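You operate a simulated robot arm through the tools that you are given. There is no shell and no other tool.

Carry out the task below with a simulated two-armed robot. There is one attempt and no reset: what you move stays moved.

Task
Put the grey sample box on the top of the set-up table away on the long grey table top. Fetch the blue cone and stand it on the top of the middle belt. Pick up the red cone with one hand, pass it to the other hand and put it on the back of the mains cabinet. The order is free. Set down upright: blue cone, red cone.

Only the result counts: the job must be done as asked and must still hold three seconds after the hand-in. Knocking over, shifting, dropping, spilling or breaking anything else fails it.

Robot
Two 6-joint arms with two-finger grippers on one trunk, on a base that drives. Base frame: it is fixed to the floor where the robot stands at the start and does not move with it; the origin is under the middle of the robot, x ahead of it, y to its left, z up. Readings come in m, rad, newtons and seconds.
The left shoulder is at the start at [0.03, 0.178, 0.888], the right one opposite. With the tool pointing down near the work surface each hand reaches from about 0.1 to 0.84 m from the robot's upright axis, wherever it stands, measured 20 degrees to its own side. Places, roughly: back of the mains cabinet (13x30 cm) [3.94, -3.38, 0.84]; blue cone (7x7x15 cm) [3.2, -1.8, 0.9]; grey sample box [2, -3, 0.75]; long grey table top [-0.9, 2.3, 0.8]; red cone (7x7x15 cm) [3.3, -1.8, 0.9]; top of the middle belt [2.9, 1.8, 0.6]. Payload 2.54 kg a hand.
The TCP of each hand is the grasp point between the finger pads, 0.03 m short of the fingertips. In the tool frame z runs along the fingers and y along their closing line. The gripper opens to 0.116 m. The gripper's body begins 0.095 m behind the TCP.
Orientation is that of the tool frame in the base frame, as [roll, pitch, yaw] about the fixed x, y, z axes, in that order (R = Rz(yaw) Ry(pitch) Rx(roll)). With the fingers straight down and closing along the base's y, the tool's x points along the base's -x, its y along +y and its z along -z.

Tools
- The arms move only by the tool step_arm. It takes "left_motion", "right_motion" or both (then of equal length, played together; a hand with none holds still); each is a list of rows, each a list of 3 entries, a list of its own where there are three numbers: the shift along the tool's x, y, z in m, then the turn, a rotation vector about the tool's x, y, z in rad, then the finger opening in m, from 0 to 0.116. In form: [[[x, y, z], [rx, ry, rz], hand], ...]. A call has 1 to 20 rows; each row is the pose to reach, as a shift and turn from the pose commanded when the call began, along the tool's axes at that moment. Each row takes 0.2 s and may step no farther than 0.05 m and 0.15 rad from the row before; otherwise, or with a gripper value out of range, the whole call is refused. A pose out of reach is approached as far as the arm can. The call stops where the force on the tool passes 40 N (or 10 N more than at its start, if that is more) or the arm is blocked; 0.2 s more then pass. The fingers move at their own pace (about 0.153 m/s each) and stop on an object; they squeeze with about 25 N. The grip force told is the motor's: it shows also when the fingers shut on nothing. Time passes only in rows, and 0.2 s behind the last, so rows that repeat a pose let the fingers close. It gives the time, the measured TCP pose, the force on the tool (base axes), the opening and the grip force at its end, in the units of the frame above (readings bear some noise), with the torque about the TCP (base axes, N m) and any sound that the robot's microphone picked up.
- Cameras (640 x 400 px; columns grow to the right, rows downward): "scene" is now at [0.0482, -0.0115, 1.6266]; the picture's right is [-0.12, -0.99, 0.00], its down [-0.64, 0.08, -0.76] and it looks along [0.76, -0.09, -0.65] (base axes); focal length 275 px, centre (320, 200). "left" rides on the left gripper at [0.069, 0.015, -0.122] in its tool frame; the picture's right is [-0.21, 0.98, 0.00], its down [-0.83, -0.18, -0.53] and it looks along [-0.52, -0.11, 0.85] (tool axes); focal length 251 px, centre (320, 200). "right" rides on the right gripper at [0.069, -0.015, -0.122] in its tool frame; the picture's right is [0.21, 0.98, 0.00], its down [-0.83, 0.18, -0.53] and it looks along [-0.52, 0.11, 0.85] (tool axes); focal length 251 px, centre (320, 200). There is no depth. A picture from a camera that has moved, and an enlarged one, comes with that camera's place and axes in the base frame and with its lens. The place of the scene camera against the robot may be out by one fixed shift of up to 0.012 m in any direction.
- snapshot(camera): a new picture of that camera. It takes no simulated time.
- raise_lower(by): slides the trunk up (or, below 0, down) by that many m; the arms and the scene camera ride with it, the base frame stays. It gives what a move gives, with no picture.
- roll_base(legs): drives the robot by 1 to 6 legs, each [ahead, left, turn to the left] in m, m and rad, along the robot's own axes; the way and the turn of a leg run together, so that a leg with both is an arc; at most 1.5 m and 3.142 rad a leg. The arms and the cameras ride along, it lands a little off, and it stops where it bumps. It gives what a move gives.
- pan_tilt(pan, tilt): turns the head with the scene camera to pan (to the left, within 2.496 rad either way) and tilt (down, from -0.506 to 1.204), counted from straight ahead of the robot. It gives what a move gives.
- zoom(camera, box): a new picture of the part [left, top, right, bottom] of that camera's present view, enlarged. It takes no simulated time.
- job_done(): hands the job in; it is judged then, once.

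Nothing tells you exact positions but the pictures and the camera data. Unless the task says otherwise, let go and move clear before handing in.

The tools are called after "Call:" as name(argument=value, ...) on one line, values as JSON. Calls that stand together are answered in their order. step_arm: Moves the arms, as the interface text tells. Its arguments: {"type":"object","properties":{"left_motion":{"type":"array"},"right_motion":{"type":"array"}},"required":[]} The other tools are called the same way: raise_lower (by) slides the trunk up or down; roll_base (legs) drives the base; pan_tilt (pan, tilt) turns the head that bears the scene camera; snapshot (camera) takes a picture; zoom (camera, box) takes an enlarged picture of a part of a camera's view; job_done () hands the job in.

At the start:

```text
time: 0.0
left_tool_pos: [0.4332, 0.2218, 1.0741]
left_tcp_rot: [-3.141, 0.0, -3.141]
left_wrist_force: [-0.7, -0.6, -0.1]
left_moment: [0.01, -0.03, -0.01]
left_gripper_width: 0.1158
left_finger_force: 0.0
right_tool_pos: [0.4817, -0.2327, 1.0138]
right_tcp_rot: [-3.141, 0.0, 3.141]
right_wrist_force: [0.6, -0.1, 0.2]
right_moment: [-0.01, 0.0, 0.01]
right_gripper_width: 0.116
right_finger_force: 0.0
trunk travel left (down, up): [-0.1, 0.44]
robot x, y, heading: [0.0013, -0.0027, 0.001]
head pan, tilt: [-0.122, 0.705]
```

scene: 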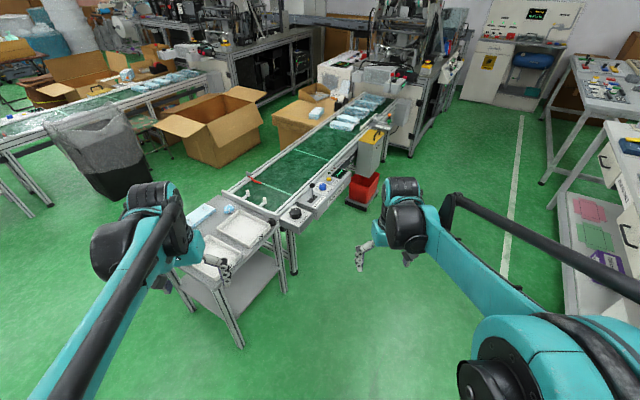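
right: 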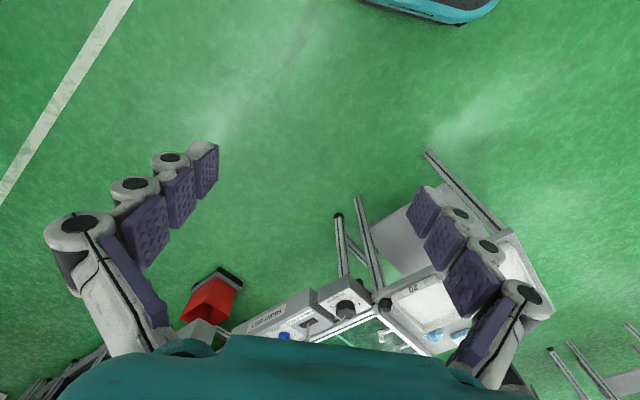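
left: 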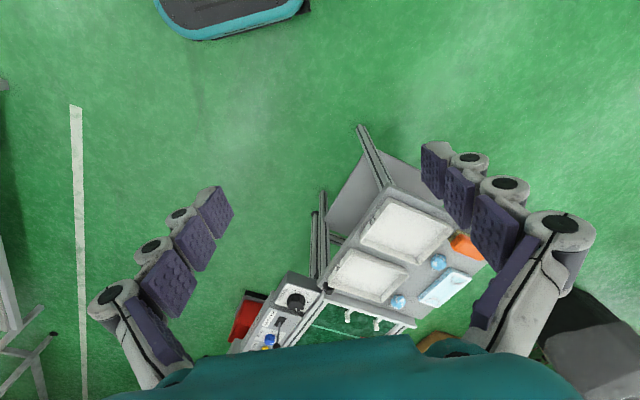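

I see a workshop with belts, a small stand right ahead and tables to the right. I'll look around with the head before driving.

Call:
pan_tilt(pan=-0.6, tilt=0.35)

Call:
snapshot(camera="scene")

Call:
pan_tilt(pan=-1.4, tilt=0.4)

Call:
snapshot(camera="scene")

Call:
pan_tilt(pan=0.5, tilt=0.4)

Call:
snapshot(camera="scene")

Call:
pan_tilt(pan=1.5, tilt=0.4)

Call:
snapshot(camera="scene")

Call:
pan_tilt(pan=2.4, tilt=0.4)

Call:
snapshot(camera="scene")

Call:
pan_tilt(pan=-2.3, tilt=0.4)

Call:
snapshot(camera="scene")

```text
time: 0.9
left_tool_pos: [0.4348, 0.2222, 1.075]
left_tcp_rot: [-3.141, 0.0, 3.141]
left_wrist_force: [-0.1, -0.1, -0.1]
left_moment: [0.0, -0.02, -0.04]
left_gripper_width: 0.1157
left_finger_force: 0.1
right_tool_pos: [0.4816, -0.2331, 1.0133]
right_tcp_rot: [3.141, 0.0, -3.141]
right_wrist_force: [0.6, -0.6, 0.8]
right_moment: [0.02, -0.01, 0.03]
right_gripper_width: 0.116
right_finger_force: 0.0
trunk travel left (down, up): [-0.1, 0.44]
robot x, y, heading: [-0.002, -0.0012, 0.001]
head pan, tilt: [-0.6, 0.351]
```

```text
taken
camera scene: at [0.041, -0.0537, 1.6584], right [-0.56, -0.83, 0.0], down [-0.28, 0.19, -0.94], along [0.78, -0.53, -0.34], focal length 275 px, centre (320, 200)
```

scene: 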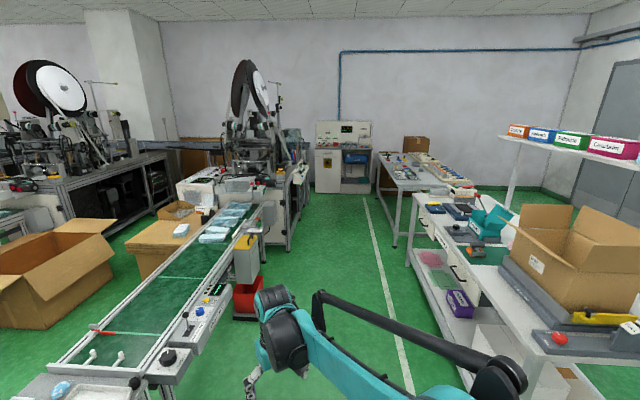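

```text
time: 2.0
left_tool_pos: [0.4335, 0.223, 1.0741]
left_tcp_rot: [-3.141, 0.0, 3.14]
left_wrist_force: [-0.2, 0.3, -0.2]
left_moment: [0.02, -0.02, -0.02]
left_gripper_width: 0.1161
left_finger_force: 0.1
right_tool_pos: [0.4813, -0.2323, 1.0128]
right_tcp_rot: [-3.141, 0.0, 3.141]
right_wrist_force: [-1.2, 0.4, 0.5]
right_moment: [0.02, 0.0, 0.01]
right_gripper_width: 0.1158
right_finger_force: 0.1
trunk travel left (down, up): [-0.1, 0.44]
robot x, y, heading: [-0.0004, -0.0006, 0.002]
head pan, tilt: [-1.4, 0.4]
```

```text
taken
camera scene: at [-0.02, -0.0925, 1.654], right [-0.99, -0.17, 0.0], down [-0.07, 0.38, -0.92], along [0.16, -0.91, -0.39], focal length 275 px, centre (320, 200)
```

scene: 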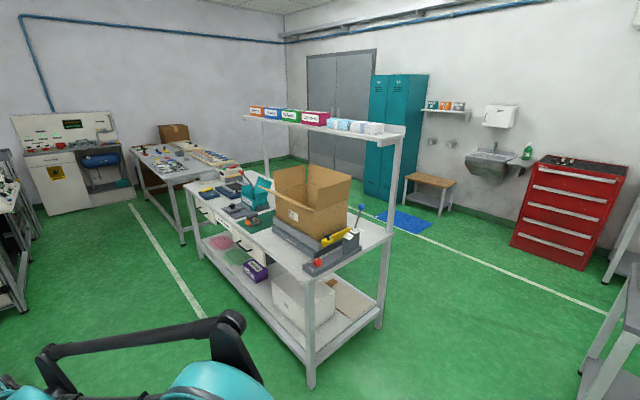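

```text
time: 3.9
left_tool_pos: [0.4349, 0.2207, 1.075]
left_tcp_rot: [-3.139, 0.001, -3.141]
left_wrist_force: [0.0, 0.2, -0.2]
left_moment: [-0.01, -0.01, -0.01]
left_gripper_width: 0.1161
left_finger_force: 0.1
right_tool_pos: [0.4811, -0.232, 1.0126]
right_tcp_rot: [3.142, 0.0, 3.141]
right_wrist_force: [0.1, -0.1, 0.0]
right_moment: [-0.05, 0.0, -0.02]
right_gripper_width: 0.1162
right_finger_force: 0.1
trunk travel left (down, up): [-0.1, 0.44]
robot x, y, heading: [-0.0028, 0.0019, 0.001]
head pan, tilt: [0.499, 0.4]
```

```text
taken
camera scene: at [0.0455, 0.0431, 1.654], right [0.48, -0.88, 0.0], down [-0.34, -0.19, -0.92], along [0.81, 0.44, -0.39], focal length 275 px, centre (320, 200)
```

scene: 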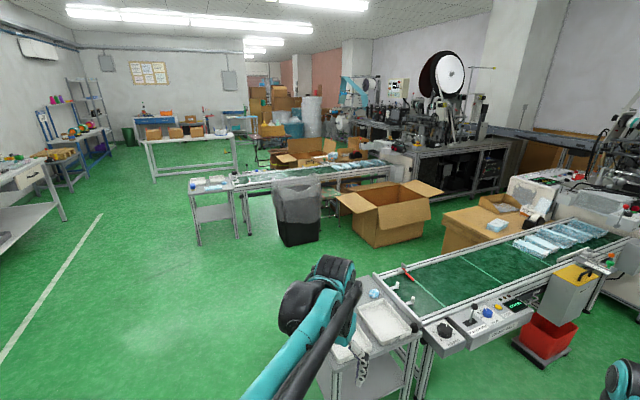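

```text
time: 5.2
left_tool_pos: [0.4349, 0.2211, 1.0753]
left_tcp_rot: [-3.14, 0.001, -3.141]
left_wrist_force: [0.3, 0.3, -0.4]
left_moment: [0.0, 0.02, 0.0]
left_gripper_width: 0.116
left_finger_force: 0.1
right_tool_pos: [0.4795, -0.2326, 1.0126]
right_tcp_rot: [-3.141, 0.001, 3.142]
right_wrist_force: [0.5, -1.0, 0.4]
right_moment: [0.03, -0.01, -0.01]
right_gripper_width: 0.1161
right_finger_force: 0.0
trunk travel left (down, up): [-0.1, 0.44]
robot x, y, heading: [0.003, -0.0014, 0.002]
head pan, tilt: [1.499, 0.4]
```

```text
taken
camera scene: at [-0.0292, 0.0912, 1.654], right [1.0, -0.07, 0.0], down [-0.03, -0.39, -0.92], along [0.07, 0.92, -0.39], focal length 275 px, centre (320, 200)
```

scene: 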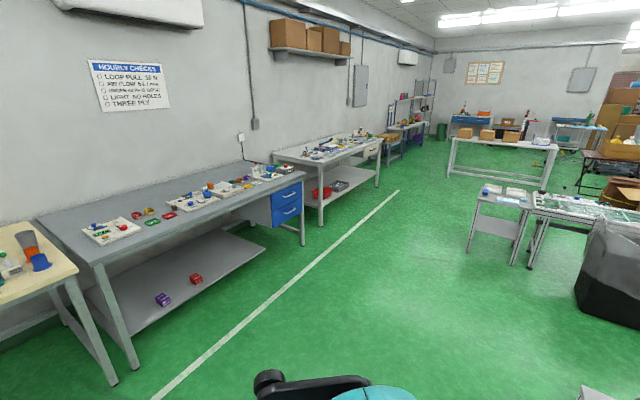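

```text
time: 6.4
left_tool_pos: [0.433, 0.2216, 1.0745]
left_tcp_rot: [-3.14, 0.0, 3.14]
left_wrist_force: [-0.5, -0.4, 0.2]
left_moment: [-0.02, -0.01, 0.05]
left_gripper_width: 0.1161
left_finger_force: 0.0
right_tool_pos: [0.4815, -0.2327, 1.013]
right_tcp_rot: [3.14, -0.001, -3.141]
right_wrist_force: [-1.1, 0.3, 0.5]
right_moment: [-0.01, 0.01, 0.0]
right_gripper_width: 0.116
right_finger_force: 0.1
trunk travel left (down, up): [-0.1, 0.44]
robot x, y, heading: [-0.0, 0.0017, 0.003]
head pan, tilt: [2.4, 0.4]
```

```text
taken
camera scene: at [-0.1041, 0.0614, 1.654], right [0.68, 0.74, 0.0], down [0.29, -0.26, -0.92], along [-0.68, 0.62, -0.39], focal length 275 px, centre (320, 200)
```

scene: 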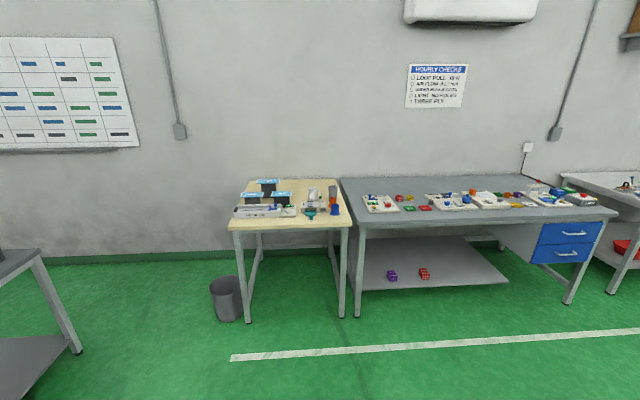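

```text
time: 10.1
left_tool_pos: [0.4339, 0.2222, 1.0755]
left_tcp_rot: [3.142, 0.0, -3.141]
left_wrist_force: [0.7, 0.3, 0.6]
left_moment: [0.02, -0.02, -0.02]
left_gripper_width: 0.1159
left_finger_force: 0.1
right_tool_pos: [0.4817, -0.2326, 1.0136]
right_tcp_rot: [-3.141, -0.001, 3.14]
right_wrist_force: [-0.1, 0.7, 0.2]
right_moment: [0.02, 0.03, -0.01]
right_gripper_width: 0.1156
right_finger_force: 0.1
trunk travel left (down, up): [-0.1, 0.44]
robot x, y, heading: [-0.0025, 0.0012, -0.005]
head pan, tilt: [-2.3, 0.4]
```

```text
taken
camera scene: at [-0.0976, -0.0703, 1.654], right [-0.75, 0.67, 0.0], down [0.26, 0.29, -0.92], along [-0.61, -0.69, -0.39], focal length 275 px, centre (320, 200)
```

scene: 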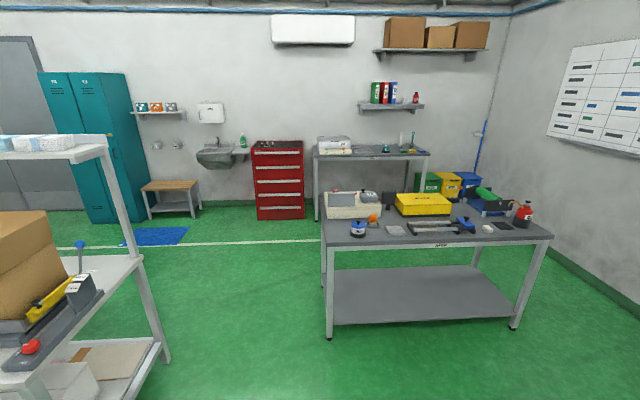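

I can make out the set-up table and mains cabinet ahead-right, the middle belt ahead-left and the long grey table left-behind. I'll zoom in on the goal spots.

Call:
pan_tilt(pan=-0.5, tilt=0.2)

Call:
zoom(camera="scene", box=[200, 100, 360, 260])

Call:
zoom(camera="scene", box=[320, 120, 520, 280])

Call:
pan_tilt(pan=0.55, tilt=0.3)

Call:
zoom(camera="scene", box=[180, 120, 480, 320])

Call:
pan_tilt(pan=1.95, tilt=0.35)

Call:
zoom(camera="scene", box=[180, 120, 480, 320])

```text
time: 11.9
left_tool_pos: [0.434, 0.2216, 1.0744]
left_tcp_rot: [-3.141, -0.002, 3.141]
left_wrist_force: [0.3, -0.3, -0.2]
left_moment: [0.02, -0.01, -0.02]
left_gripper_width: 0.116
left_finger_force: 0.1
right_tool_pos: [0.4816, -0.2322, 1.013]
right_tcp_rot: [3.14, 0.001, 3.142]
right_wrist_force: [0.4, -0.1, 1.4]
right_moment: [-0.03, -0.01, 0.0]
right_gripper_width: 0.1159
right_finger_force: 0.1
trunk travel left (down, up): [-0.1, 0.44]
robot x, y, heading: [0.0009, 0.0005, 0.005]
head pan, tilt: [-0.499, 0.201]
```

```text
2.50 times, centred on (280, 180) of scene
camera zoom: at [0.0459, -0.0459, 1.6725], right [-0.48, -0.88, 0.0], down [-0.18, 0.1, -0.98], along [0.86, -0.47, -0.2], focal length 688 px, centre (420, 250)
```

zoom: 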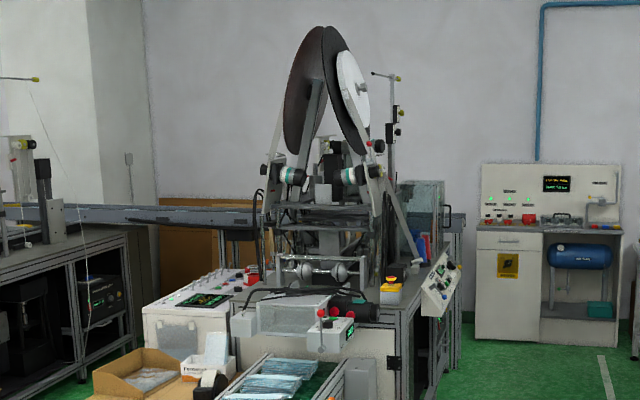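

```text
2.50 times, centred on (420, 200) of scene
camera zoom: at [0.0459, -0.0459, 1.6725], right [-0.48, -0.88, 0.0], down [-0.18, 0.1, -0.98], along [0.86, -0.47, -0.2], focal length 688 px, centre (70, 200)
```

zoom: 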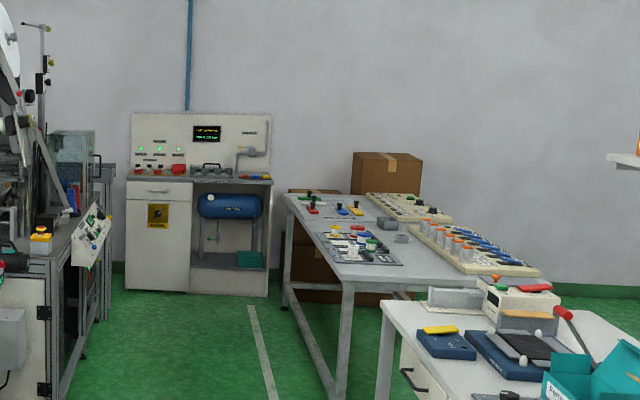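

```text
time: 13.2
left_tool_pos: [0.4337, 0.2205, 1.0744]
left_tcp_rot: [-3.141, 0.0, -3.141]
left_wrist_force: [-0.5, 0.2, 0.6]
left_moment: [0.01, 0.03, 0.0]
left_gripper_width: 0.1156
left_finger_force: 0.1
right_tool_pos: [0.4815, -0.2331, 1.0134]
right_tcp_rot: [-3.14, 0.0, -3.141]
right_wrist_force: [-0.6, -0.2, -0.5]
right_moment: [-0.03, -0.01, 0.01]
right_gripper_width: 0.116
right_finger_force: 0.0
trunk travel left (down, up): [-0.1, 0.44]
robot x, y, heading: [-0.0008, -0.0001, -0.002]
head pan, tilt: [0.55, 0.3]
```

```text
2.00 times, centred on (330, 220) of scene
camera zoom: at [0.0438, 0.0475, 1.6632], right [0.52, -0.85, 0.0], down [-0.25, -0.15, -0.96], along [0.81, 0.5, -0.3], focal length 551 px, centre (300, 160)
```

zoom: 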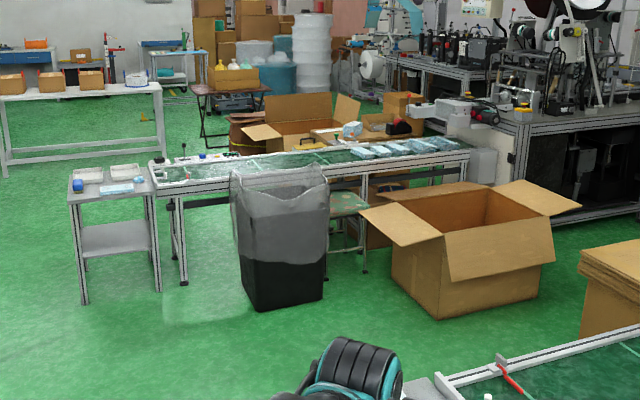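

```text
time: 14.8
left_tool_pos: [0.4335, 0.2217, 1.0746]
left_tcp_rot: [3.141, 0.0, -3.141]
left_wrist_force: [0.3, 0.3, 0.1]
left_moment: [-0.02, 0.0, 0.01]
left_gripper_width: 0.1156
left_finger_force: 0.0
right_tool_pos: [0.4822, -0.2316, 1.0127]
right_tcp_rot: [3.141, 0.0, -3.14]
right_wrist_force: [0.1, 0.3, 0.5]
right_moment: [0.0, 0.02, 0.01]
right_gripper_width: 0.1159
right_finger_force: 0.1
trunk travel left (down, up): [-0.1, 0.44]
robot x, y, heading: [-0.002, 0.0015, 0.001]
head pan, tilt: [1.95, 0.351]
```

```text
2.00 times, centred on (330, 220) of scene
camera zoom: at [-0.0702, 0.0853, 1.6585], right [0.93, 0.37, 0.0], down [0.13, -0.32, -0.94], along [-0.35, 0.87, -0.34], focal length 551 px, centre (300, 160)
```

zoom: 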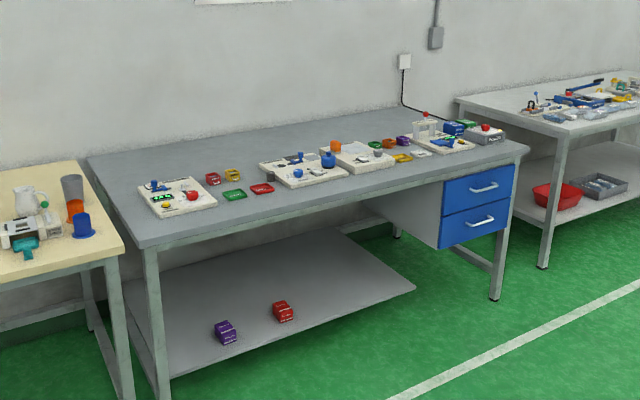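

The cones seem to stand behind the first machine's control panel, and the corridor to them runs about 0.66 rad to my right. I'll turn that way and drive up it in stages, looking as I go.

Call:
roll_base(legs=[[0, 0, -0.665], [1.3, 0, 0]])

Call:
pan_tilt(pan=0, tilt=0.5)

Call:
snapshot(camera="scene")

Call:
pan_tilt(pan=0.5, tilt=0.4)

Call:
snapshot(camera="scene")

Call:
pan_tilt(pan=-0.5, tilt=0.5)

Call:
snapshot(camera="scene")

```text
time: 23.0
left_tool_pos: [1.5066, -0.85, 1.0745]
left_tcp_rot: [-3.141, -0.001, 2.506]
left_wrist_force: [0.5, 0.0, -0.1]
left_moment: [-0.04, 0.01, -0.02]
left_gripper_width: 0.1159
left_finger_force: 0.0
right_tool_pos: [1.2741, -1.2431, 1.0123]
right_tcp_rot: [-3.141, -0.001, 2.507]
right_wrist_force: [0.5, 0.5, -0.2]
right_moment: [-0.04, -0.02, -0.01]
right_gripper_width: 0.1159
right_finger_force: 0.0
trunk travel left (down, up): [-0.1, 0.44]
robot x, y, heading: [1.0202, -0.7693, -0.634]
head pan, tilt: [1.95, 0.351]
```

```text
time: 24.9
left_tool_pos: [1.5057, -0.8497, 1.0753]
left_tcp_rot: [-3.14, 0.0, 2.507]
left_wrist_force: [1.1, 0.4, -0.9]
left_moment: [0.03, 0.03, -0.01]
left_gripper_width: 0.116
left_finger_force: 0.0
right_tool_pos: [1.2743, -1.2432, 1.0131]
right_tcp_rot: [-3.141, -0.001, 2.504]
right_wrist_force: [-0.2, -0.4, 0.3]
right_moment: [-0.03, 0.0, -0.01]
right_gripper_width: 0.1157
right_finger_force: 0.0
trunk travel left (down, up): [-0.1, 0.44]
robot x, y, heading: [1.0286, -0.7719, -0.635]
head pan, tilt: [0.0, 0.499]
```

```text
taken
camera scene: at [1.0675, -0.8072, 1.6448], right [-0.59, -0.81, 0.0], down [-0.39, 0.28, -0.88], along [0.71, -0.52, -0.48], focal length 275 px, centre (320, 200)
```

scene: 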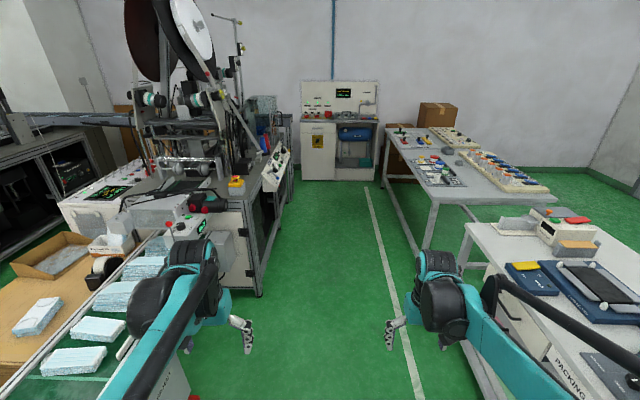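

```text
time: 25.8
left_tool_pos: [1.5045, -0.849, 1.0754]
left_tcp_rot: [3.141, 0.0, 2.507]
left_wrist_force: [-0.3, -0.9, 0.4]
left_moment: [-0.01, 0.01, -0.03]
left_gripper_width: 0.1159
left_finger_force: 0.1
right_tool_pos: [1.2737, -1.2436, 1.0123]
right_tcp_rot: [-3.14, 0.001, 2.505]
right_wrist_force: [0.3, 0.4, -0.4]
right_moment: [-0.01, -0.05, 0.03]
right_gripper_width: 0.1159
right_finger_force: 0.0
trunk travel left (down, up): [-0.1, 0.44]
robot x, y, heading: [1.0201, -0.7742, -0.637]
head pan, tilt: [0.499, 0.4]
```

```text
taken
camera scene: at [1.086, -0.7659, 1.6539], right [-0.14, -0.99, 0.0], down [-0.39, 0.05, -0.92], along [0.91, -0.13, -0.39], focal length 275 px, centre (320, 200)
```

scene: 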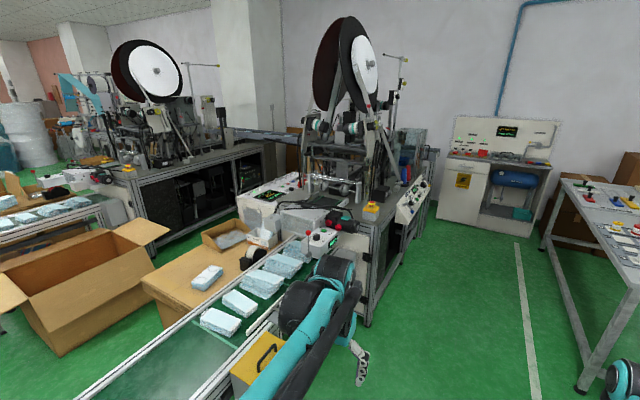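

```text
time: 27.1
left_tool_pos: [1.5056, -0.849, 1.0752]
left_tcp_rot: [3.141, 0.0, 2.507]
left_wrist_force: [-0.1, -0.1, -0.4]
left_moment: [0.0, 0.0, 0.01]
left_gripper_width: 0.1161
left_finger_force: 0.1
right_tool_pos: [1.2741, -1.244, 1.0134]
right_tcp_rot: [-3.141, 0.0, 2.506]
right_wrist_force: [0.2, 0.1, -0.6]
right_moment: [-0.01, 0.01, 0.0]
right_gripper_width: 0.1162
right_finger_force: 0.0
trunk travel left (down, up): [-0.1, 0.44]
robot x, y, heading: [1.0274, -0.7731, -0.637]
head pan, tilt: [-0.499, 0.499]
```

```text
taken
camera scene: at [1.0328, -0.8357, 1.6448], right [-0.91, -0.42, 0.0], down [-0.2, 0.43, -0.88], along [0.37, -0.8, -0.48], focal length 275 px, centre (320, 200)
```

scene: 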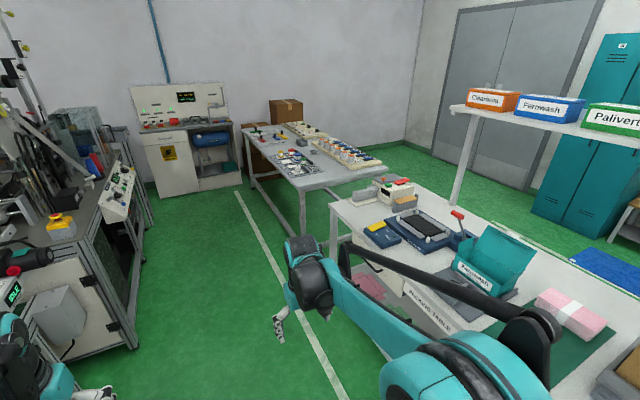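

The way ahead along the corridor is clear; the red and blue cones seem to be behind the control panel on the left. I'll drive further in and look again.

Call:
roll_base(legs=[[1.3, -0.1, -0.03]])

Call:
pan_tilt(pan=0.6, tilt=0.5)

Call:
snapshot(camera="scene")

Call:
pan_tilt(pan=0.0, tilt=0.4)

Call:
snapshot(camera="scene")

Call:
pan_tilt(pan=-0.7, tilt=0.5)

Call:
snapshot(camera="scene")

```text
time: 33.7
left_tool_pos: [2.5012, -1.7354, 1.0742]
left_tcp_rot: [-3.141, 0.0, 2.484]
left_wrist_force: [-0.8, -0.4, -0.4]
left_moment: [0.01, -0.01, 0.0]
left_gripper_width: 0.1159
left_finger_force: 0.1
right_tool_pos: [2.261, -2.1244, 1.0141]
right_tcp_rot: [3.14, -0.001, 2.484]
right_wrist_force: [0.1, 0.2, -0.3]
right_moment: [0.0, 0.0, -0.04]
right_gripper_width: 0.116
right_finger_force: 0.1
trunk travel left (down, up): [-0.1, 0.44]
robot x, y, heading: [2.0206, -1.646, -0.661]
head pan, tilt: [-0.499, 0.499]
```

```text
time: 35.1
left_tool_pos: [2.5012, -1.736, 1.0742]
left_tcp_rot: [-3.141, 0.0, 2.483]
left_wrist_force: [-0.7, -0.6, 0.2]
left_moment: [0.02, 0.03, 0.0]
left_gripper_width: 0.1161
left_finger_force: 0.0
right_tool_pos: [2.2608, -2.125, 1.0145]
right_tcp_rot: [-3.14, 0.0, 2.483]
right_wrist_force: [-0.1, -0.1, -1.2]
right_moment: [-0.01, 0.03, 0.02]
right_gripper_width: 0.1161
right_finger_force: 0.1
trunk travel left (down, up): [-0.1, 0.44]
robot x, y, heading: [2.0212, -1.6433, -0.66]
head pan, tilt: [0.6, 0.499]
```

```text
taken
camera scene: at [2.0833, -1.6339, 1.6448], right [-0.06, -1.0, 0.0], down [-0.48, 0.03, -0.88], along [0.88, -0.05, -0.48], focal length 275 px, centre (320, 200)
```

scene: 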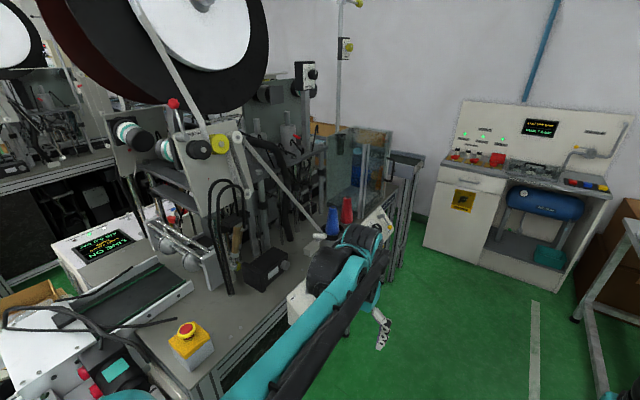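

```text
time: 36.1
left_tool_pos: [2.5009, -1.7365, 1.0736]
left_tcp_rot: [-3.142, 0.0, 2.484]
left_wrist_force: [-0.2, -0.1, 1.1]
left_moment: [0.01, -0.02, -0.03]
left_gripper_width: 0.1159
left_finger_force: 0.1
right_tool_pos: [2.2601, -2.1234, 1.0121]
right_tcp_rot: [-3.142, 0.0, 2.484]
right_wrist_force: [-0.8, -0.9, 0.2]
right_moment: [0.01, 0.0, -0.01]
right_gripper_width: 0.1162
right_finger_force: 0.0
trunk travel left (down, up): [-0.1, 0.44]
robot x, y, heading: [2.021, -1.6451, -0.657]
head pan, tilt: [0.0, 0.4]
```

```text
taken
camera scene: at [2.0658, -1.6851, 1.6539], right [-0.61, -0.79, 0.0], down [-0.31, 0.24, -0.92], along [0.73, -0.56, -0.39], focal length 275 px, centre (320, 200)
```

scene: 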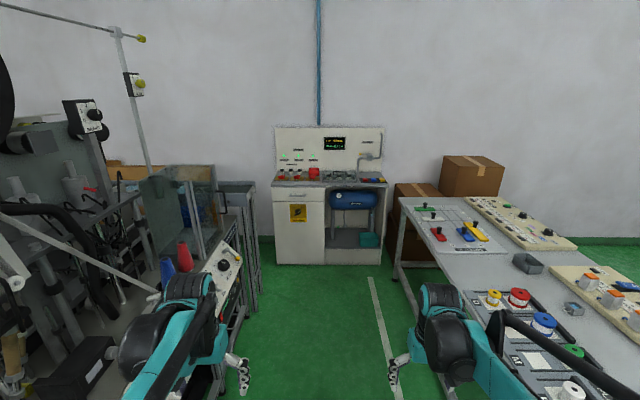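

```text
time: 37.1
left_tool_pos: [2.5005, -1.7358, 1.0761]
left_tcp_rot: [3.141, -0.001, 2.483]
left_wrist_force: [0.3, 0.3, -0.4]
left_moment: [0.0, 0.02, -0.01]
left_gripper_width: 0.116
left_finger_force: 0.0
right_tool_pos: [2.2604, -2.1247, 1.0135]
right_tcp_rot: [-3.141, -0.002, 2.485]
right_wrist_force: [0.7, 0.0, -0.2]
right_moment: [-0.02, 0.02, 0.03]
right_gripper_width: 0.1161
right_finger_force: 0.0
trunk travel left (down, up): [-0.1, 0.44]
robot x, y, heading: [2.0233, -1.6423, -0.659]
head pan, tilt: [-0.7, 0.499]
```

```text
taken
camera scene: at [2.0118, -1.7175, 1.6448], right [-0.98, -0.21, 0.0], down [-0.1, 0.47, -0.88], along [0.19, -0.86, -0.48], focal length 275 px, centre (320, 200)
```

scene: 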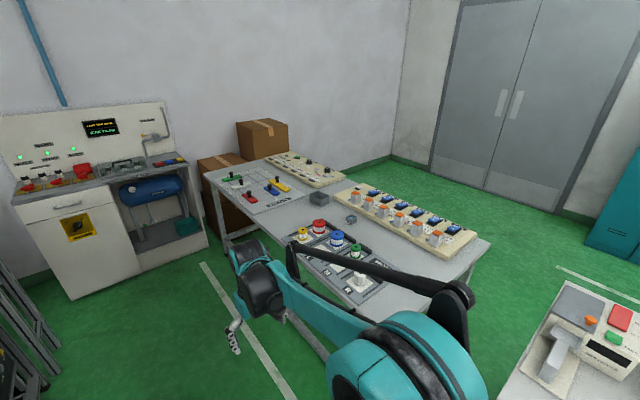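

The cones stand on the machine deck at about (3.21, -1.76) and (3.3, -1.8), behind the small control panel. I'll zoom in on the cones and the set-up table to identify the box.

Call:
zoom(camera="scene", box=[220, 130, 500, 310])

Call:
pan_tilt(pan=0.6, tilt=0.5)

Call:
zoom(camera="scene", box=[240, 110, 440, 260])

Call:
zoom(camera="scene", box=[420, 80, 640, 240])

```text
2.22 times, centred on (360, 220) of scene
camera zoom: at [2.0118, -1.7175, 1.6448], right [-0.98, -0.21, 0.0], down [-0.1, 0.47, -0.88], along [0.19, -0.86, -0.48], focal length 612 px, centre (231, 156)
```

zoom: 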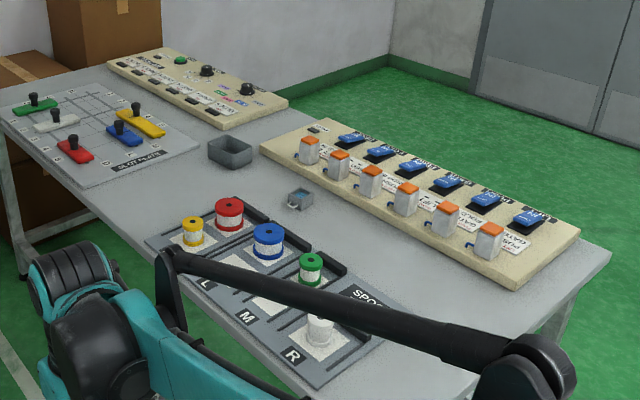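

```text
time: 38.6
left_tool_pos: [2.502, -1.736, 1.0742]
left_tcp_rot: [3.141, 0.0, 2.482]
left_wrist_force: [1.2, -0.1, 0.2]
left_moment: [0.0, 0.0, -0.01]
left_gripper_width: 0.116
left_finger_force: 0.1
right_tool_pos: [2.2614, -2.1242, 1.0136]
right_tcp_rot: [3.141, 0.001, 2.484]
right_wrist_force: [0.2, 0.0, -0.2]
right_moment: [0.01, 0.0, 0.02]
right_gripper_width: 0.116
right_finger_force: 0.0
trunk travel left (down, up): [-0.1, 0.44]
robot x, y, heading: [2.0224, -1.6444, -0.654]
head pan, tilt: [0.6, 0.499]
```

```text
2.67 times, centred on (340, 185) of scene
camera zoom: at [2.0833, -1.6339, 1.6448], right [-0.06, -1.0, 0.0], down [-0.48, 0.03, -0.88], along [0.88, -0.05, -0.48], focal length 734 px, centre (267, 240)
```

zoom: 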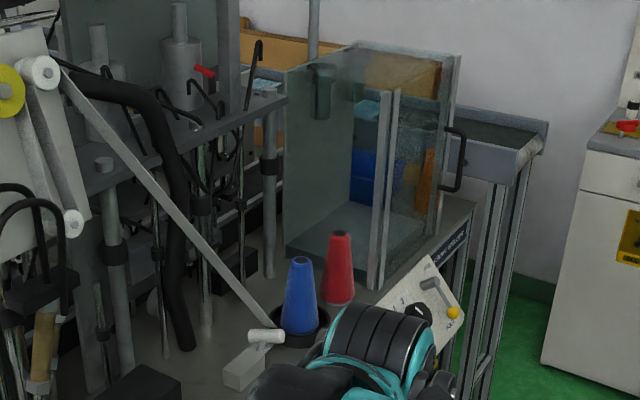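

```text
2.50 times, centred on (530, 160) of scene
camera zoom: at [2.0833, -1.6339, 1.6448], right [-0.06, -1.0, 0.0], down [-0.48, 0.03, -0.88], along [0.88, -0.05, -0.48], focal length 688 px, centre (-205, 300)
```

zoom: 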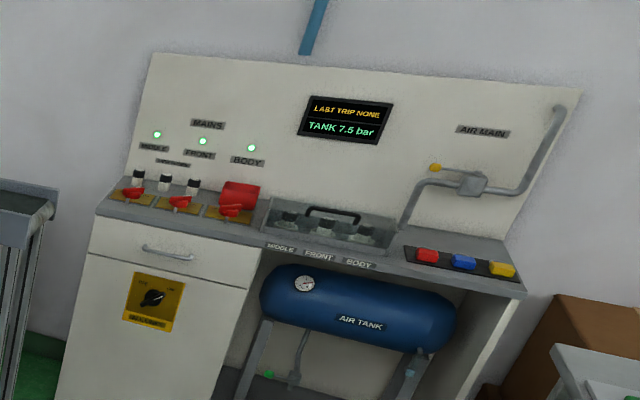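

The small blue-grey box at about (2.12, -3.1) on the set-up table and the cones at about (3.2–3.3, -1.8) are the likely targets. I'll raise the trunk for clearance, drive on, then turn left towards the cones.

Call:
raise_lower(by=0.15)

Call:
roll_base(legs=[[0.76, 0.0, 0.0], [0, 0, 0.65]])

Call:
pan_tilt(pan=0.4, tilt=0.8)

Call:
snapshot(camera="scene")

Call:
snapshot(camera="left")

Call:
snapshot(camera="right")

```text
time: 40.4
left_tool_pos: [2.5008, -1.7358, 1.2235]
left_tcp_rot: [3.141, -0.001, 2.484]
left_wrist_force: [0.3, -0.5, 0.6]
left_moment: [0.0, 0.02, 0.02]
left_gripper_width: 0.1159
left_finger_force: 0.1
right_tool_pos: [2.2616, -2.1235, 1.1619]
right_tcp_rot: [3.14, -0.002, 2.484]
right_wrist_force: [-0.8, -0.2, -0.4]
right_moment: [0.01, -0.01, 0.02]
right_gripper_width: 0.1158
right_finger_force: 0.1
trunk travel left (down, up): [-0.25, 0.29]
robot x, y, heading: [2.0243, -1.6436, -0.66]
head pan, tilt: [0.6, 0.499]
```

```text
time: 46.2
left_tool_pos: [3.0499, -1.8738, 1.2247]
left_tcp_rot: [-3.141, -0.001, -3.129]
left_wrist_force: [-0.4, -0.4, -0.2]
left_moment: [0.01, -0.05, -0.03]
left_gripper_width: 0.1162
left_finger_force: 0.0
right_tool_pos: [3.1046, -2.3267, 1.1625]
right_tcp_rot: [3.141, 0.0, -3.13]
right_wrist_force: [0.7, -0.8, -0.3]
right_moment: [-0.01, 0.0, 0.04]
right_gripper_width: 0.116
right_finger_force: 0.0
trunk travel left (down, up): [-0.25, 0.29]
robot x, y, heading: [2.6196, -2.0963, 0.011]
head pan, tilt: [0.6, 0.499]
```

```text
time: 47.0
left_tool_pos: [3.0516, -1.8736, 1.2253]
left_tcp_rot: [-3.14, 0.0, -3.131]
left_wrist_force: [0.1, -0.2, 0.4]
left_moment: [-0.02, -0.02, 0.05]
left_gripper_width: 0.116
left_finger_force: 0.1
right_tool_pos: [3.1029, -2.3268, 1.1628]
right_tcp_rot: [-3.141, 0.001, -3.131]
right_wrist_force: [0.3, 0.2, 0.3]
right_moment: [-0.02, -0.01, 0.01]
right_gripper_width: 0.1158
right_finger_force: 0.0
trunk travel left (down, up): [-0.25, 0.29]
robot x, y, heading: [2.6199, -2.1001, 0.01]
head pan, tilt: [0.4, 0.799]
```

```text
taken
camera scene: at [2.6576, -2.0685, 1.7689], right [0.4, -0.92, 0.0], down [-0.66, -0.29, -0.7], along [0.64, 0.28, -0.72], focal length 275 px, centre (320, 200)
```

scene: 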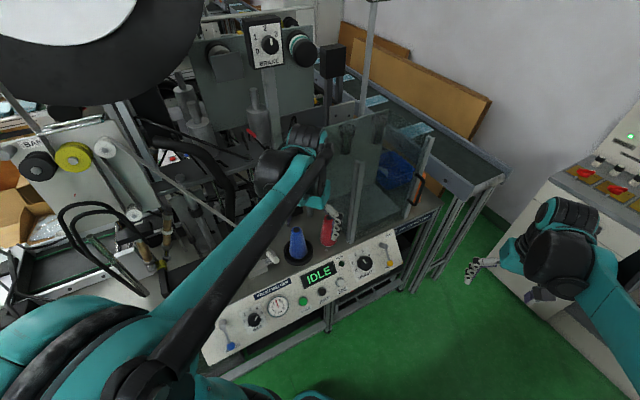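

```text
taken
camera left: at [2.9827, -1.8593, 1.3466], right [0.2, 0.98, 0.0], down [0.83, -0.17, 0.53], along [0.52, -0.11, -0.85], focal length 251 px, centre (320, 200)
```

left: 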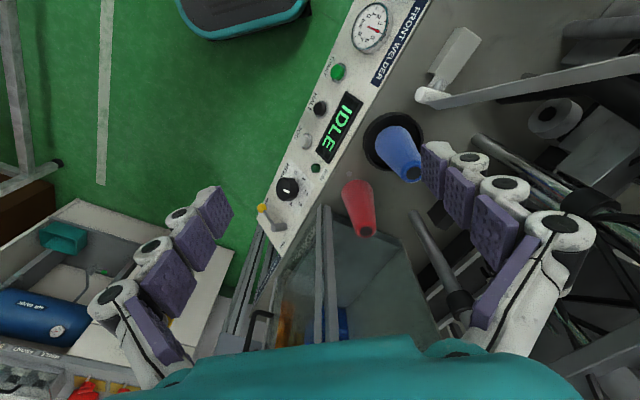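

```text
taken
camera right: at [3.0344, -2.3424, 1.286], right [-0.22, 0.97, 0.0], down [0.82, 0.19, 0.53], along [0.52, 0.12, -0.85], focal length 251 px, centre (320, 200)
```

right: 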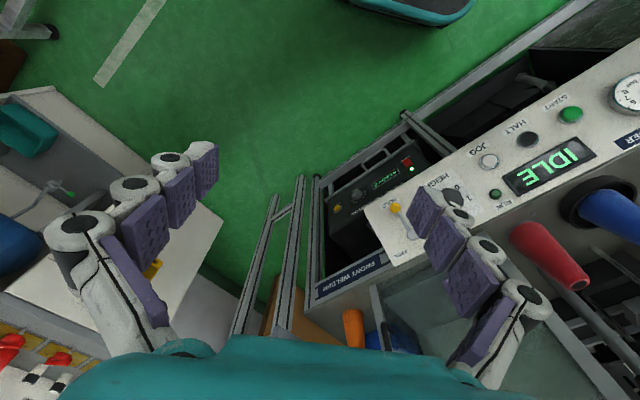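

Triangulating between the two hand cameras puts the red cone at about (3.28, -1.84), top about 0.99, with a glass box just beside it and a slanted control panel in front. I'll back off to the corridor, face the deck squarely, and approach from there.

Call:
roll_base(legs=[[0.24, -0.51, 0], [0, 0, 0.9]])

Call:
pan_tilt(pan=0.2, tilt=0.65)

Call:
snapshot(camera="scene")

Call:
snapshot(camera="left")

Call:
snapshot(camera="right")

```text
time: 52.6
left_tool_pos: [2.9528, -2.134, 1.225]
left_tcp_rot: [3.14, -0.001, -2.222]
left_wrist_force: [-0.3, 0.0, -0.3]
left_moment: [0.03, -0.02, -0.03]
left_gripper_width: 0.1159
left_finger_force: 0.0
right_tool_pos: [3.3442, -2.3705, 1.1629]
right_tcp_rot: [3.141, 0.002, -2.222]
right_wrist_force: [-0.5, 0.0, 0.7]
right_moment: [-0.03, 0.0, 0.01]
right_gripper_width: 0.1161
right_finger_force: 0.0
trunk travel left (down, up): [-0.25, 0.29]
robot x, y, heading: [2.8662, -2.6167, 0.921]
head pan, tilt: [0.4, 0.799]
```

```text
time: 53.3
left_tool_pos: [2.9535, -2.1334, 1.2251]
left_tcp_rot: [-3.141, -0.001, -2.222]
left_wrist_force: [-0.4, -0.2, 0.6]
left_moment: [0.0, 0.0, -0.02]
left_gripper_width: 0.1161
left_finger_force: 0.0
right_tool_pos: [3.3438, -2.3706, 1.1634]
right_tcp_rot: [-3.142, 0.0, -2.221]
right_wrist_force: [1.3, 0.2, -0.4]
right_moment: [-0.02, 0.03, 0.0]
right_gripper_width: 0.116
right_finger_force: 0.0
trunk travel left (down, up): [-0.25, 0.29]
robot x, y, heading: [2.8673, -2.6128, 0.919]
head pan, tilt: [0.201, 0.649]
```

```text
taken
camera scene: at [2.8799, -2.5598, 1.7814], right [0.9, -0.43, 0.0], down [-0.26, -0.55, -0.8], along [0.35, 0.72, -0.61], focal length 275 px, centre (320, 200)
```

scene: 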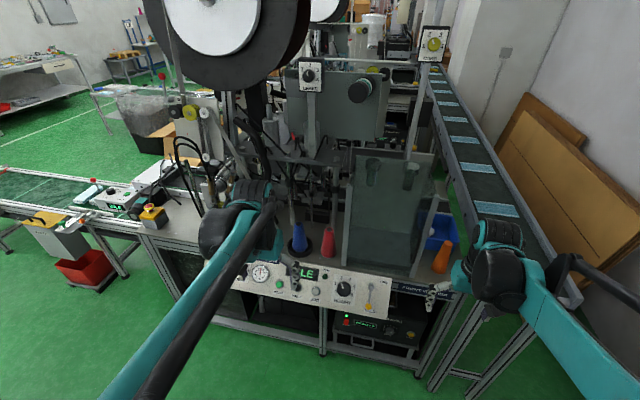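

```text
taken
camera left: at [2.8997, -2.1798, 1.3466], right [-0.65, 0.76, 0.0], down [0.64, 0.55, 0.53], along [0.41, 0.35, -0.85], focal length 251 px, centre (320, 200)
```

left: 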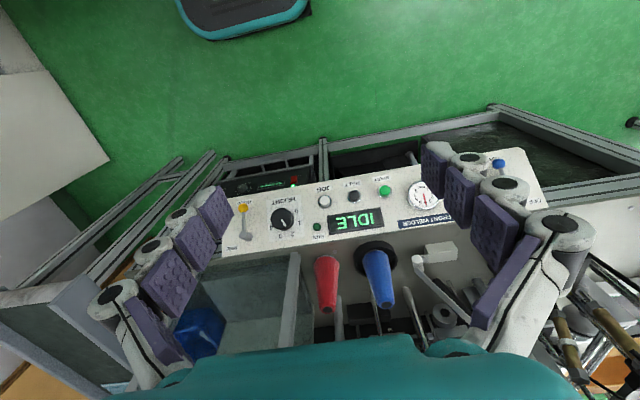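

```text
taken
camera right: at [3.3133, -2.4344, 1.286], right [-0.91, 0.42, 0.0], down [0.36, 0.77, 0.53], along [0.22, 0.48, -0.85], focal length 251 px, centre (320, 200)
```

right: 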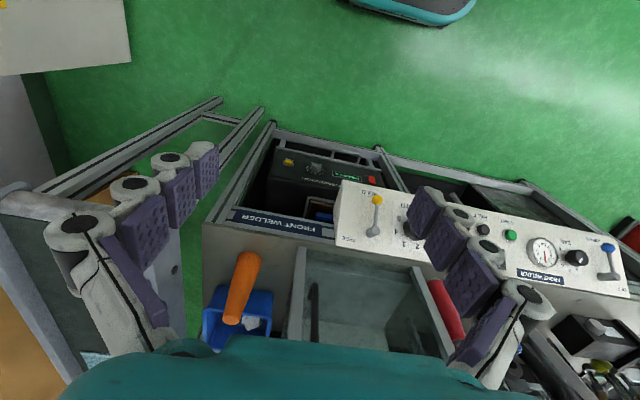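

Facing the deck now, I see blue on its dark disc and red next to the glass box, both upright. I'll zoom in from both cameras to fix their positions.

Call:
zoom(camera="scene", box=[260, 180, 380, 280])

Call:
zoom(camera="left", box=[260, 220, 440, 340])

```text
4.00 times, centred on (320, 230) of scene
camera zoom: at [2.8799, -2.5598, 1.7814], right [0.9, -0.43, 0.0], down [-0.26, -0.55, -0.8], along [0.35, 0.72, -0.61], focal length 1101 px, centre (320, 80)
```

zoom: 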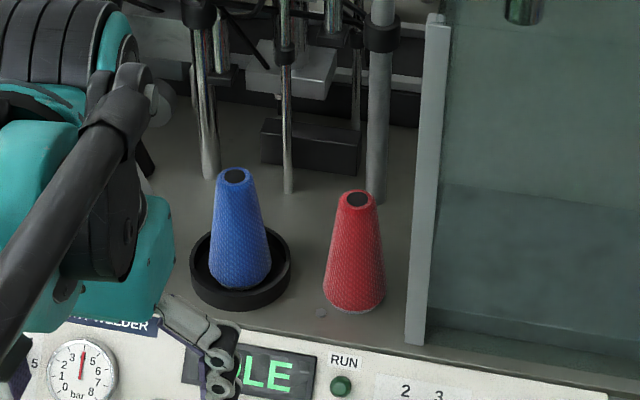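

```text
3.33 times, centred on (350, 280) of left
camera zoom: at [2.8997, -2.1798, 1.3466], right [-0.65, 0.76, 0.0], down [0.64, 0.55, 0.53], along [0.41, 0.35, -0.85], focal length 838 px, centre (220, -67)
```

zoom: 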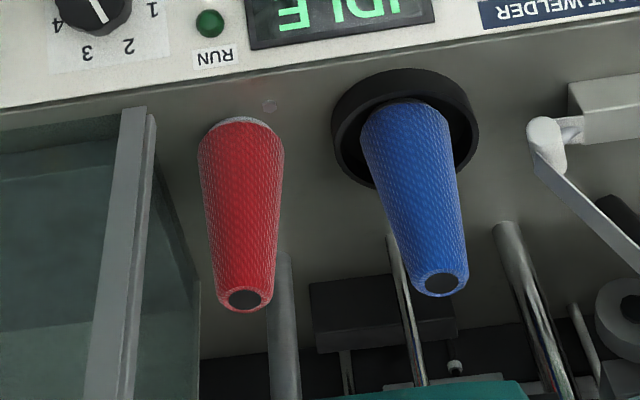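

Triangulation gives red at (3.271, -1.839), z 0.855–1.003, and blue at (3.17, -1.758), top about 1.01. I'll draw the right hand back, drive 0.25 m closer and tilt the left tool 45° forward to reach in over the control panel.

Call:
step_arm(right_motion=[[[0.04, 0, -0.02], [0, 0, 0], 0.116], [[0.08, 0, -0.04], [0, 0, 0], 0.116], [[0.12, 0, -0.06], [0, 0, 0], 0.116]], left_motion=[[[0.02, 0, -0.02], [0, -0.13, 0], 0.09], [[0.04, 0, -0.02], [0, -0.26, 0], 0.09], [[0.06, 0, -0.02], [0, -0.39, 0], 0.09], [[0.06, 0, -0.02], [0, -0.52, 0], 0.09], [[0.06, 0, -0.02], [0, -0.65, 0], 0.09], [[0.06, 0, -0.02], [0, -0.785, 0], 0.09]])

```text
refused: give rows for one hand, or as many for the one as for the other
```

I need equal row counts for both hands; I'll resend with matching lengths, then drive closer.

Call:
step_arm(right_motion=[[[0.02, 0, -0.01], [0, 0, 0], 0.116], [[0.04, 0, -0.02], [0, 0, 0], 0.116], [[0.06, 0, -0.03], [0, 0, 0], 0.116], [[0.08, 0, -0.04], [0, 0, 0], 0.116], [[0.1, 0, -0.05], [0, 0, 0], 0.116], [[0.12, 0, -0.06], [0, 0, 0], 0.116]], left_motion=[[[0.02, 0, -0.02], [0, -0.13, 0], 0.09], [[0.04, 0, -0.02], [0, -0.26, 0], 0.09], [[0.06, 0, -0.02], [0, -0.39, 0], 0.09], [[0.06, 0, -0.02], [0, -0.52, 0], 0.09], [[0.06, 0, -0.02], [0, -0.65, 0], 0.09], [[0.06, 0, -0.02], [0, -0.785, 0], 0.09]])

Call:
roll_base(legs=[[0.25, 0, 0]])

Call:
snapshot(camera="scene")

Call:
snapshot(camera="left")

```text
time: 54.7
left_tool_pos: [2.9162, -2.1825, 1.2463]
left_tcp_rot: [3.14, 0.789, -2.222]
left_wrist_force: [-0.1, -0.2, 0.0]
left_moment: [0.01, -0.03, 0.0]
left_gripper_width: 0.0903
left_finger_force: 0.0
right_tool_pos: [3.2693, -2.4701, 1.2242]
right_tcp_rot: [-3.141, -0.002, -2.223]
right_wrist_force: [0.4, -0.5, -0.3]
right_moment: [0.0, -0.02, -0.02]
right_gripper_width: 0.1161
right_finger_force: 0.0
trunk travel left (down, up): [-0.25, 0.29]
robot x, y, heading: [2.8661, -2.6135, 0.92]
head pan, tilt: [0.201, 0.649]
```

```text
time: 56.5
left_tool_pos: [3.0736, -1.979, 1.2455]
left_tcp_rot: [3.141, 0.785, -2.225]
left_wrist_force: [1.0, 0.0, 0.3]
left_moment: [-0.02, 0.02, -0.01]
left_gripper_width: 0.0902
left_finger_force: 0.1
right_tool_pos: [3.4267, -2.2662, 1.2225]
right_tcp_rot: [-3.142, 0.001, -2.226]
right_wrist_force: [0.9, 0.1, 0.0]
right_moment: [0.0, 0.02, 0.04]
right_gripper_width: 0.116
right_finger_force: 0.0
trunk travel left (down, up): [-0.25, 0.29]
robot x, y, heading: [3.0201, -2.4105, 0.915]
head pan, tilt: [0.201, 0.649]
```

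```text
taken
camera scene: at [3.0353, -2.357, 1.7814], right [0.9, -0.44, 0.0], down [-0.27, -0.54, -0.8], along [0.35, 0.72, -0.61], focal length 275 px, centre (320, 200)
```

scene: 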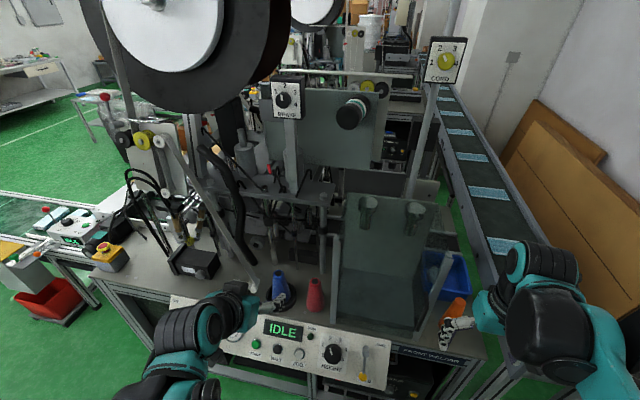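

```text
taken
camera left: at [2.9797, -2.0771, 1.282], right [-0.68, 0.72, 0.15], down [0.27, 0.05, 0.96], along [0.68, 0.7, -0.23], focal length 251 px, centre (320, 200)
```

left: 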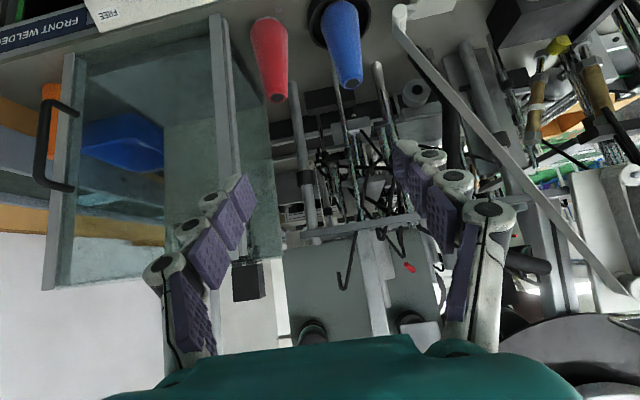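

The left tool is tilted with its camera below, and the glass post sits about 9 cm to the right of red. I'll move to a pre-grasp point in line with the red cone and check it there.

Call:
step_arm(left_motion=[[[0.011, -0.01, 0.039], [0, 0, 0], 0.086], [[0.022, -0.02, 0.078], [0, 0, 0], 0.086], [[0.033, -0.03, 0.117], [0, 0, 0], 0.086], [[0.044, -0.04, 0.156], [0, 0, 0], 0.086], [[0.055, -0.05, 0.195], [0, 0, 0], 0.086], [[0.066, -0.06, 0.234], [0, 0, 0], 0.086], [[0.077, -0.071, 0.264], [0, 0, 0], 0.086], [[0.077, -0.071, 0.264], [0, 0, 0], 0.086]])

Call:
snapshot(camera="left")

Call:
zoom(camera="scene", box=[220, 220, 400, 340])

```text
time: 58.3
left_tool_pos: [3.2186, -1.9067, 1.0327]
left_tcp_rot: [3.141, 0.784, -2.224]
left_wrist_force: [-0.4, -0.7, 0.0]
left_moment: [0.02, 0.0, -0.01]
left_gripper_width: 0.0859
left_finger_force: 0.0
left hand out of reach, approached as far as the arm can: row 6, 7, 8
right_tool_pos: [3.4261, -2.2675, 1.2225]
right_tcp_rot: [3.141, 0.0, -2.226]
right_wrist_force: [-0.9, -0.2, -0.8]
right_moment: [0.02, -0.01, 0.01]
right_gripper_width: 0.1161
right_finger_force: 0.0
trunk travel left (down, up): [-0.25, 0.29]
robot x, y, heading: [3.025, -2.4128, 0.912]
head pan, tilt: [0.201, 0.649]
```

```text
taken
camera left: at [3.1243, -2.0059, 1.0714], right [-0.68, 0.71, 0.15], down [0.27, 0.05, 0.96], along [0.68, 0.7, -0.23], focal length 251 px, centre (320, 200)
```

left: 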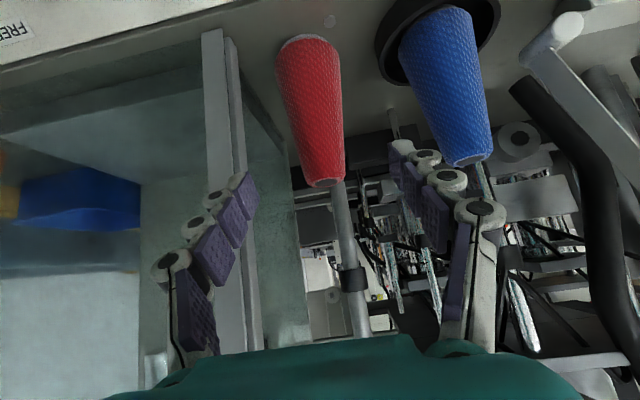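

```text
3.33 times, centred on (310, 280) of scene
camera zoom: at [3.0339, -2.3582, 1.7815], right [0.9, -0.44, 0.0], down [-0.26, -0.54, -0.8], along [0.35, 0.72, -0.6], focal length 918 px, centre (353, -67)
```

zoom: 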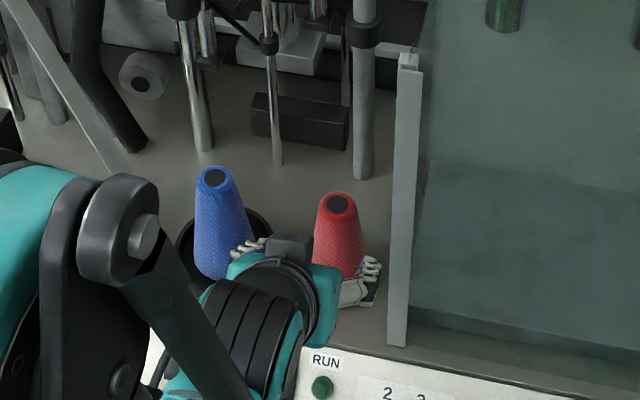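

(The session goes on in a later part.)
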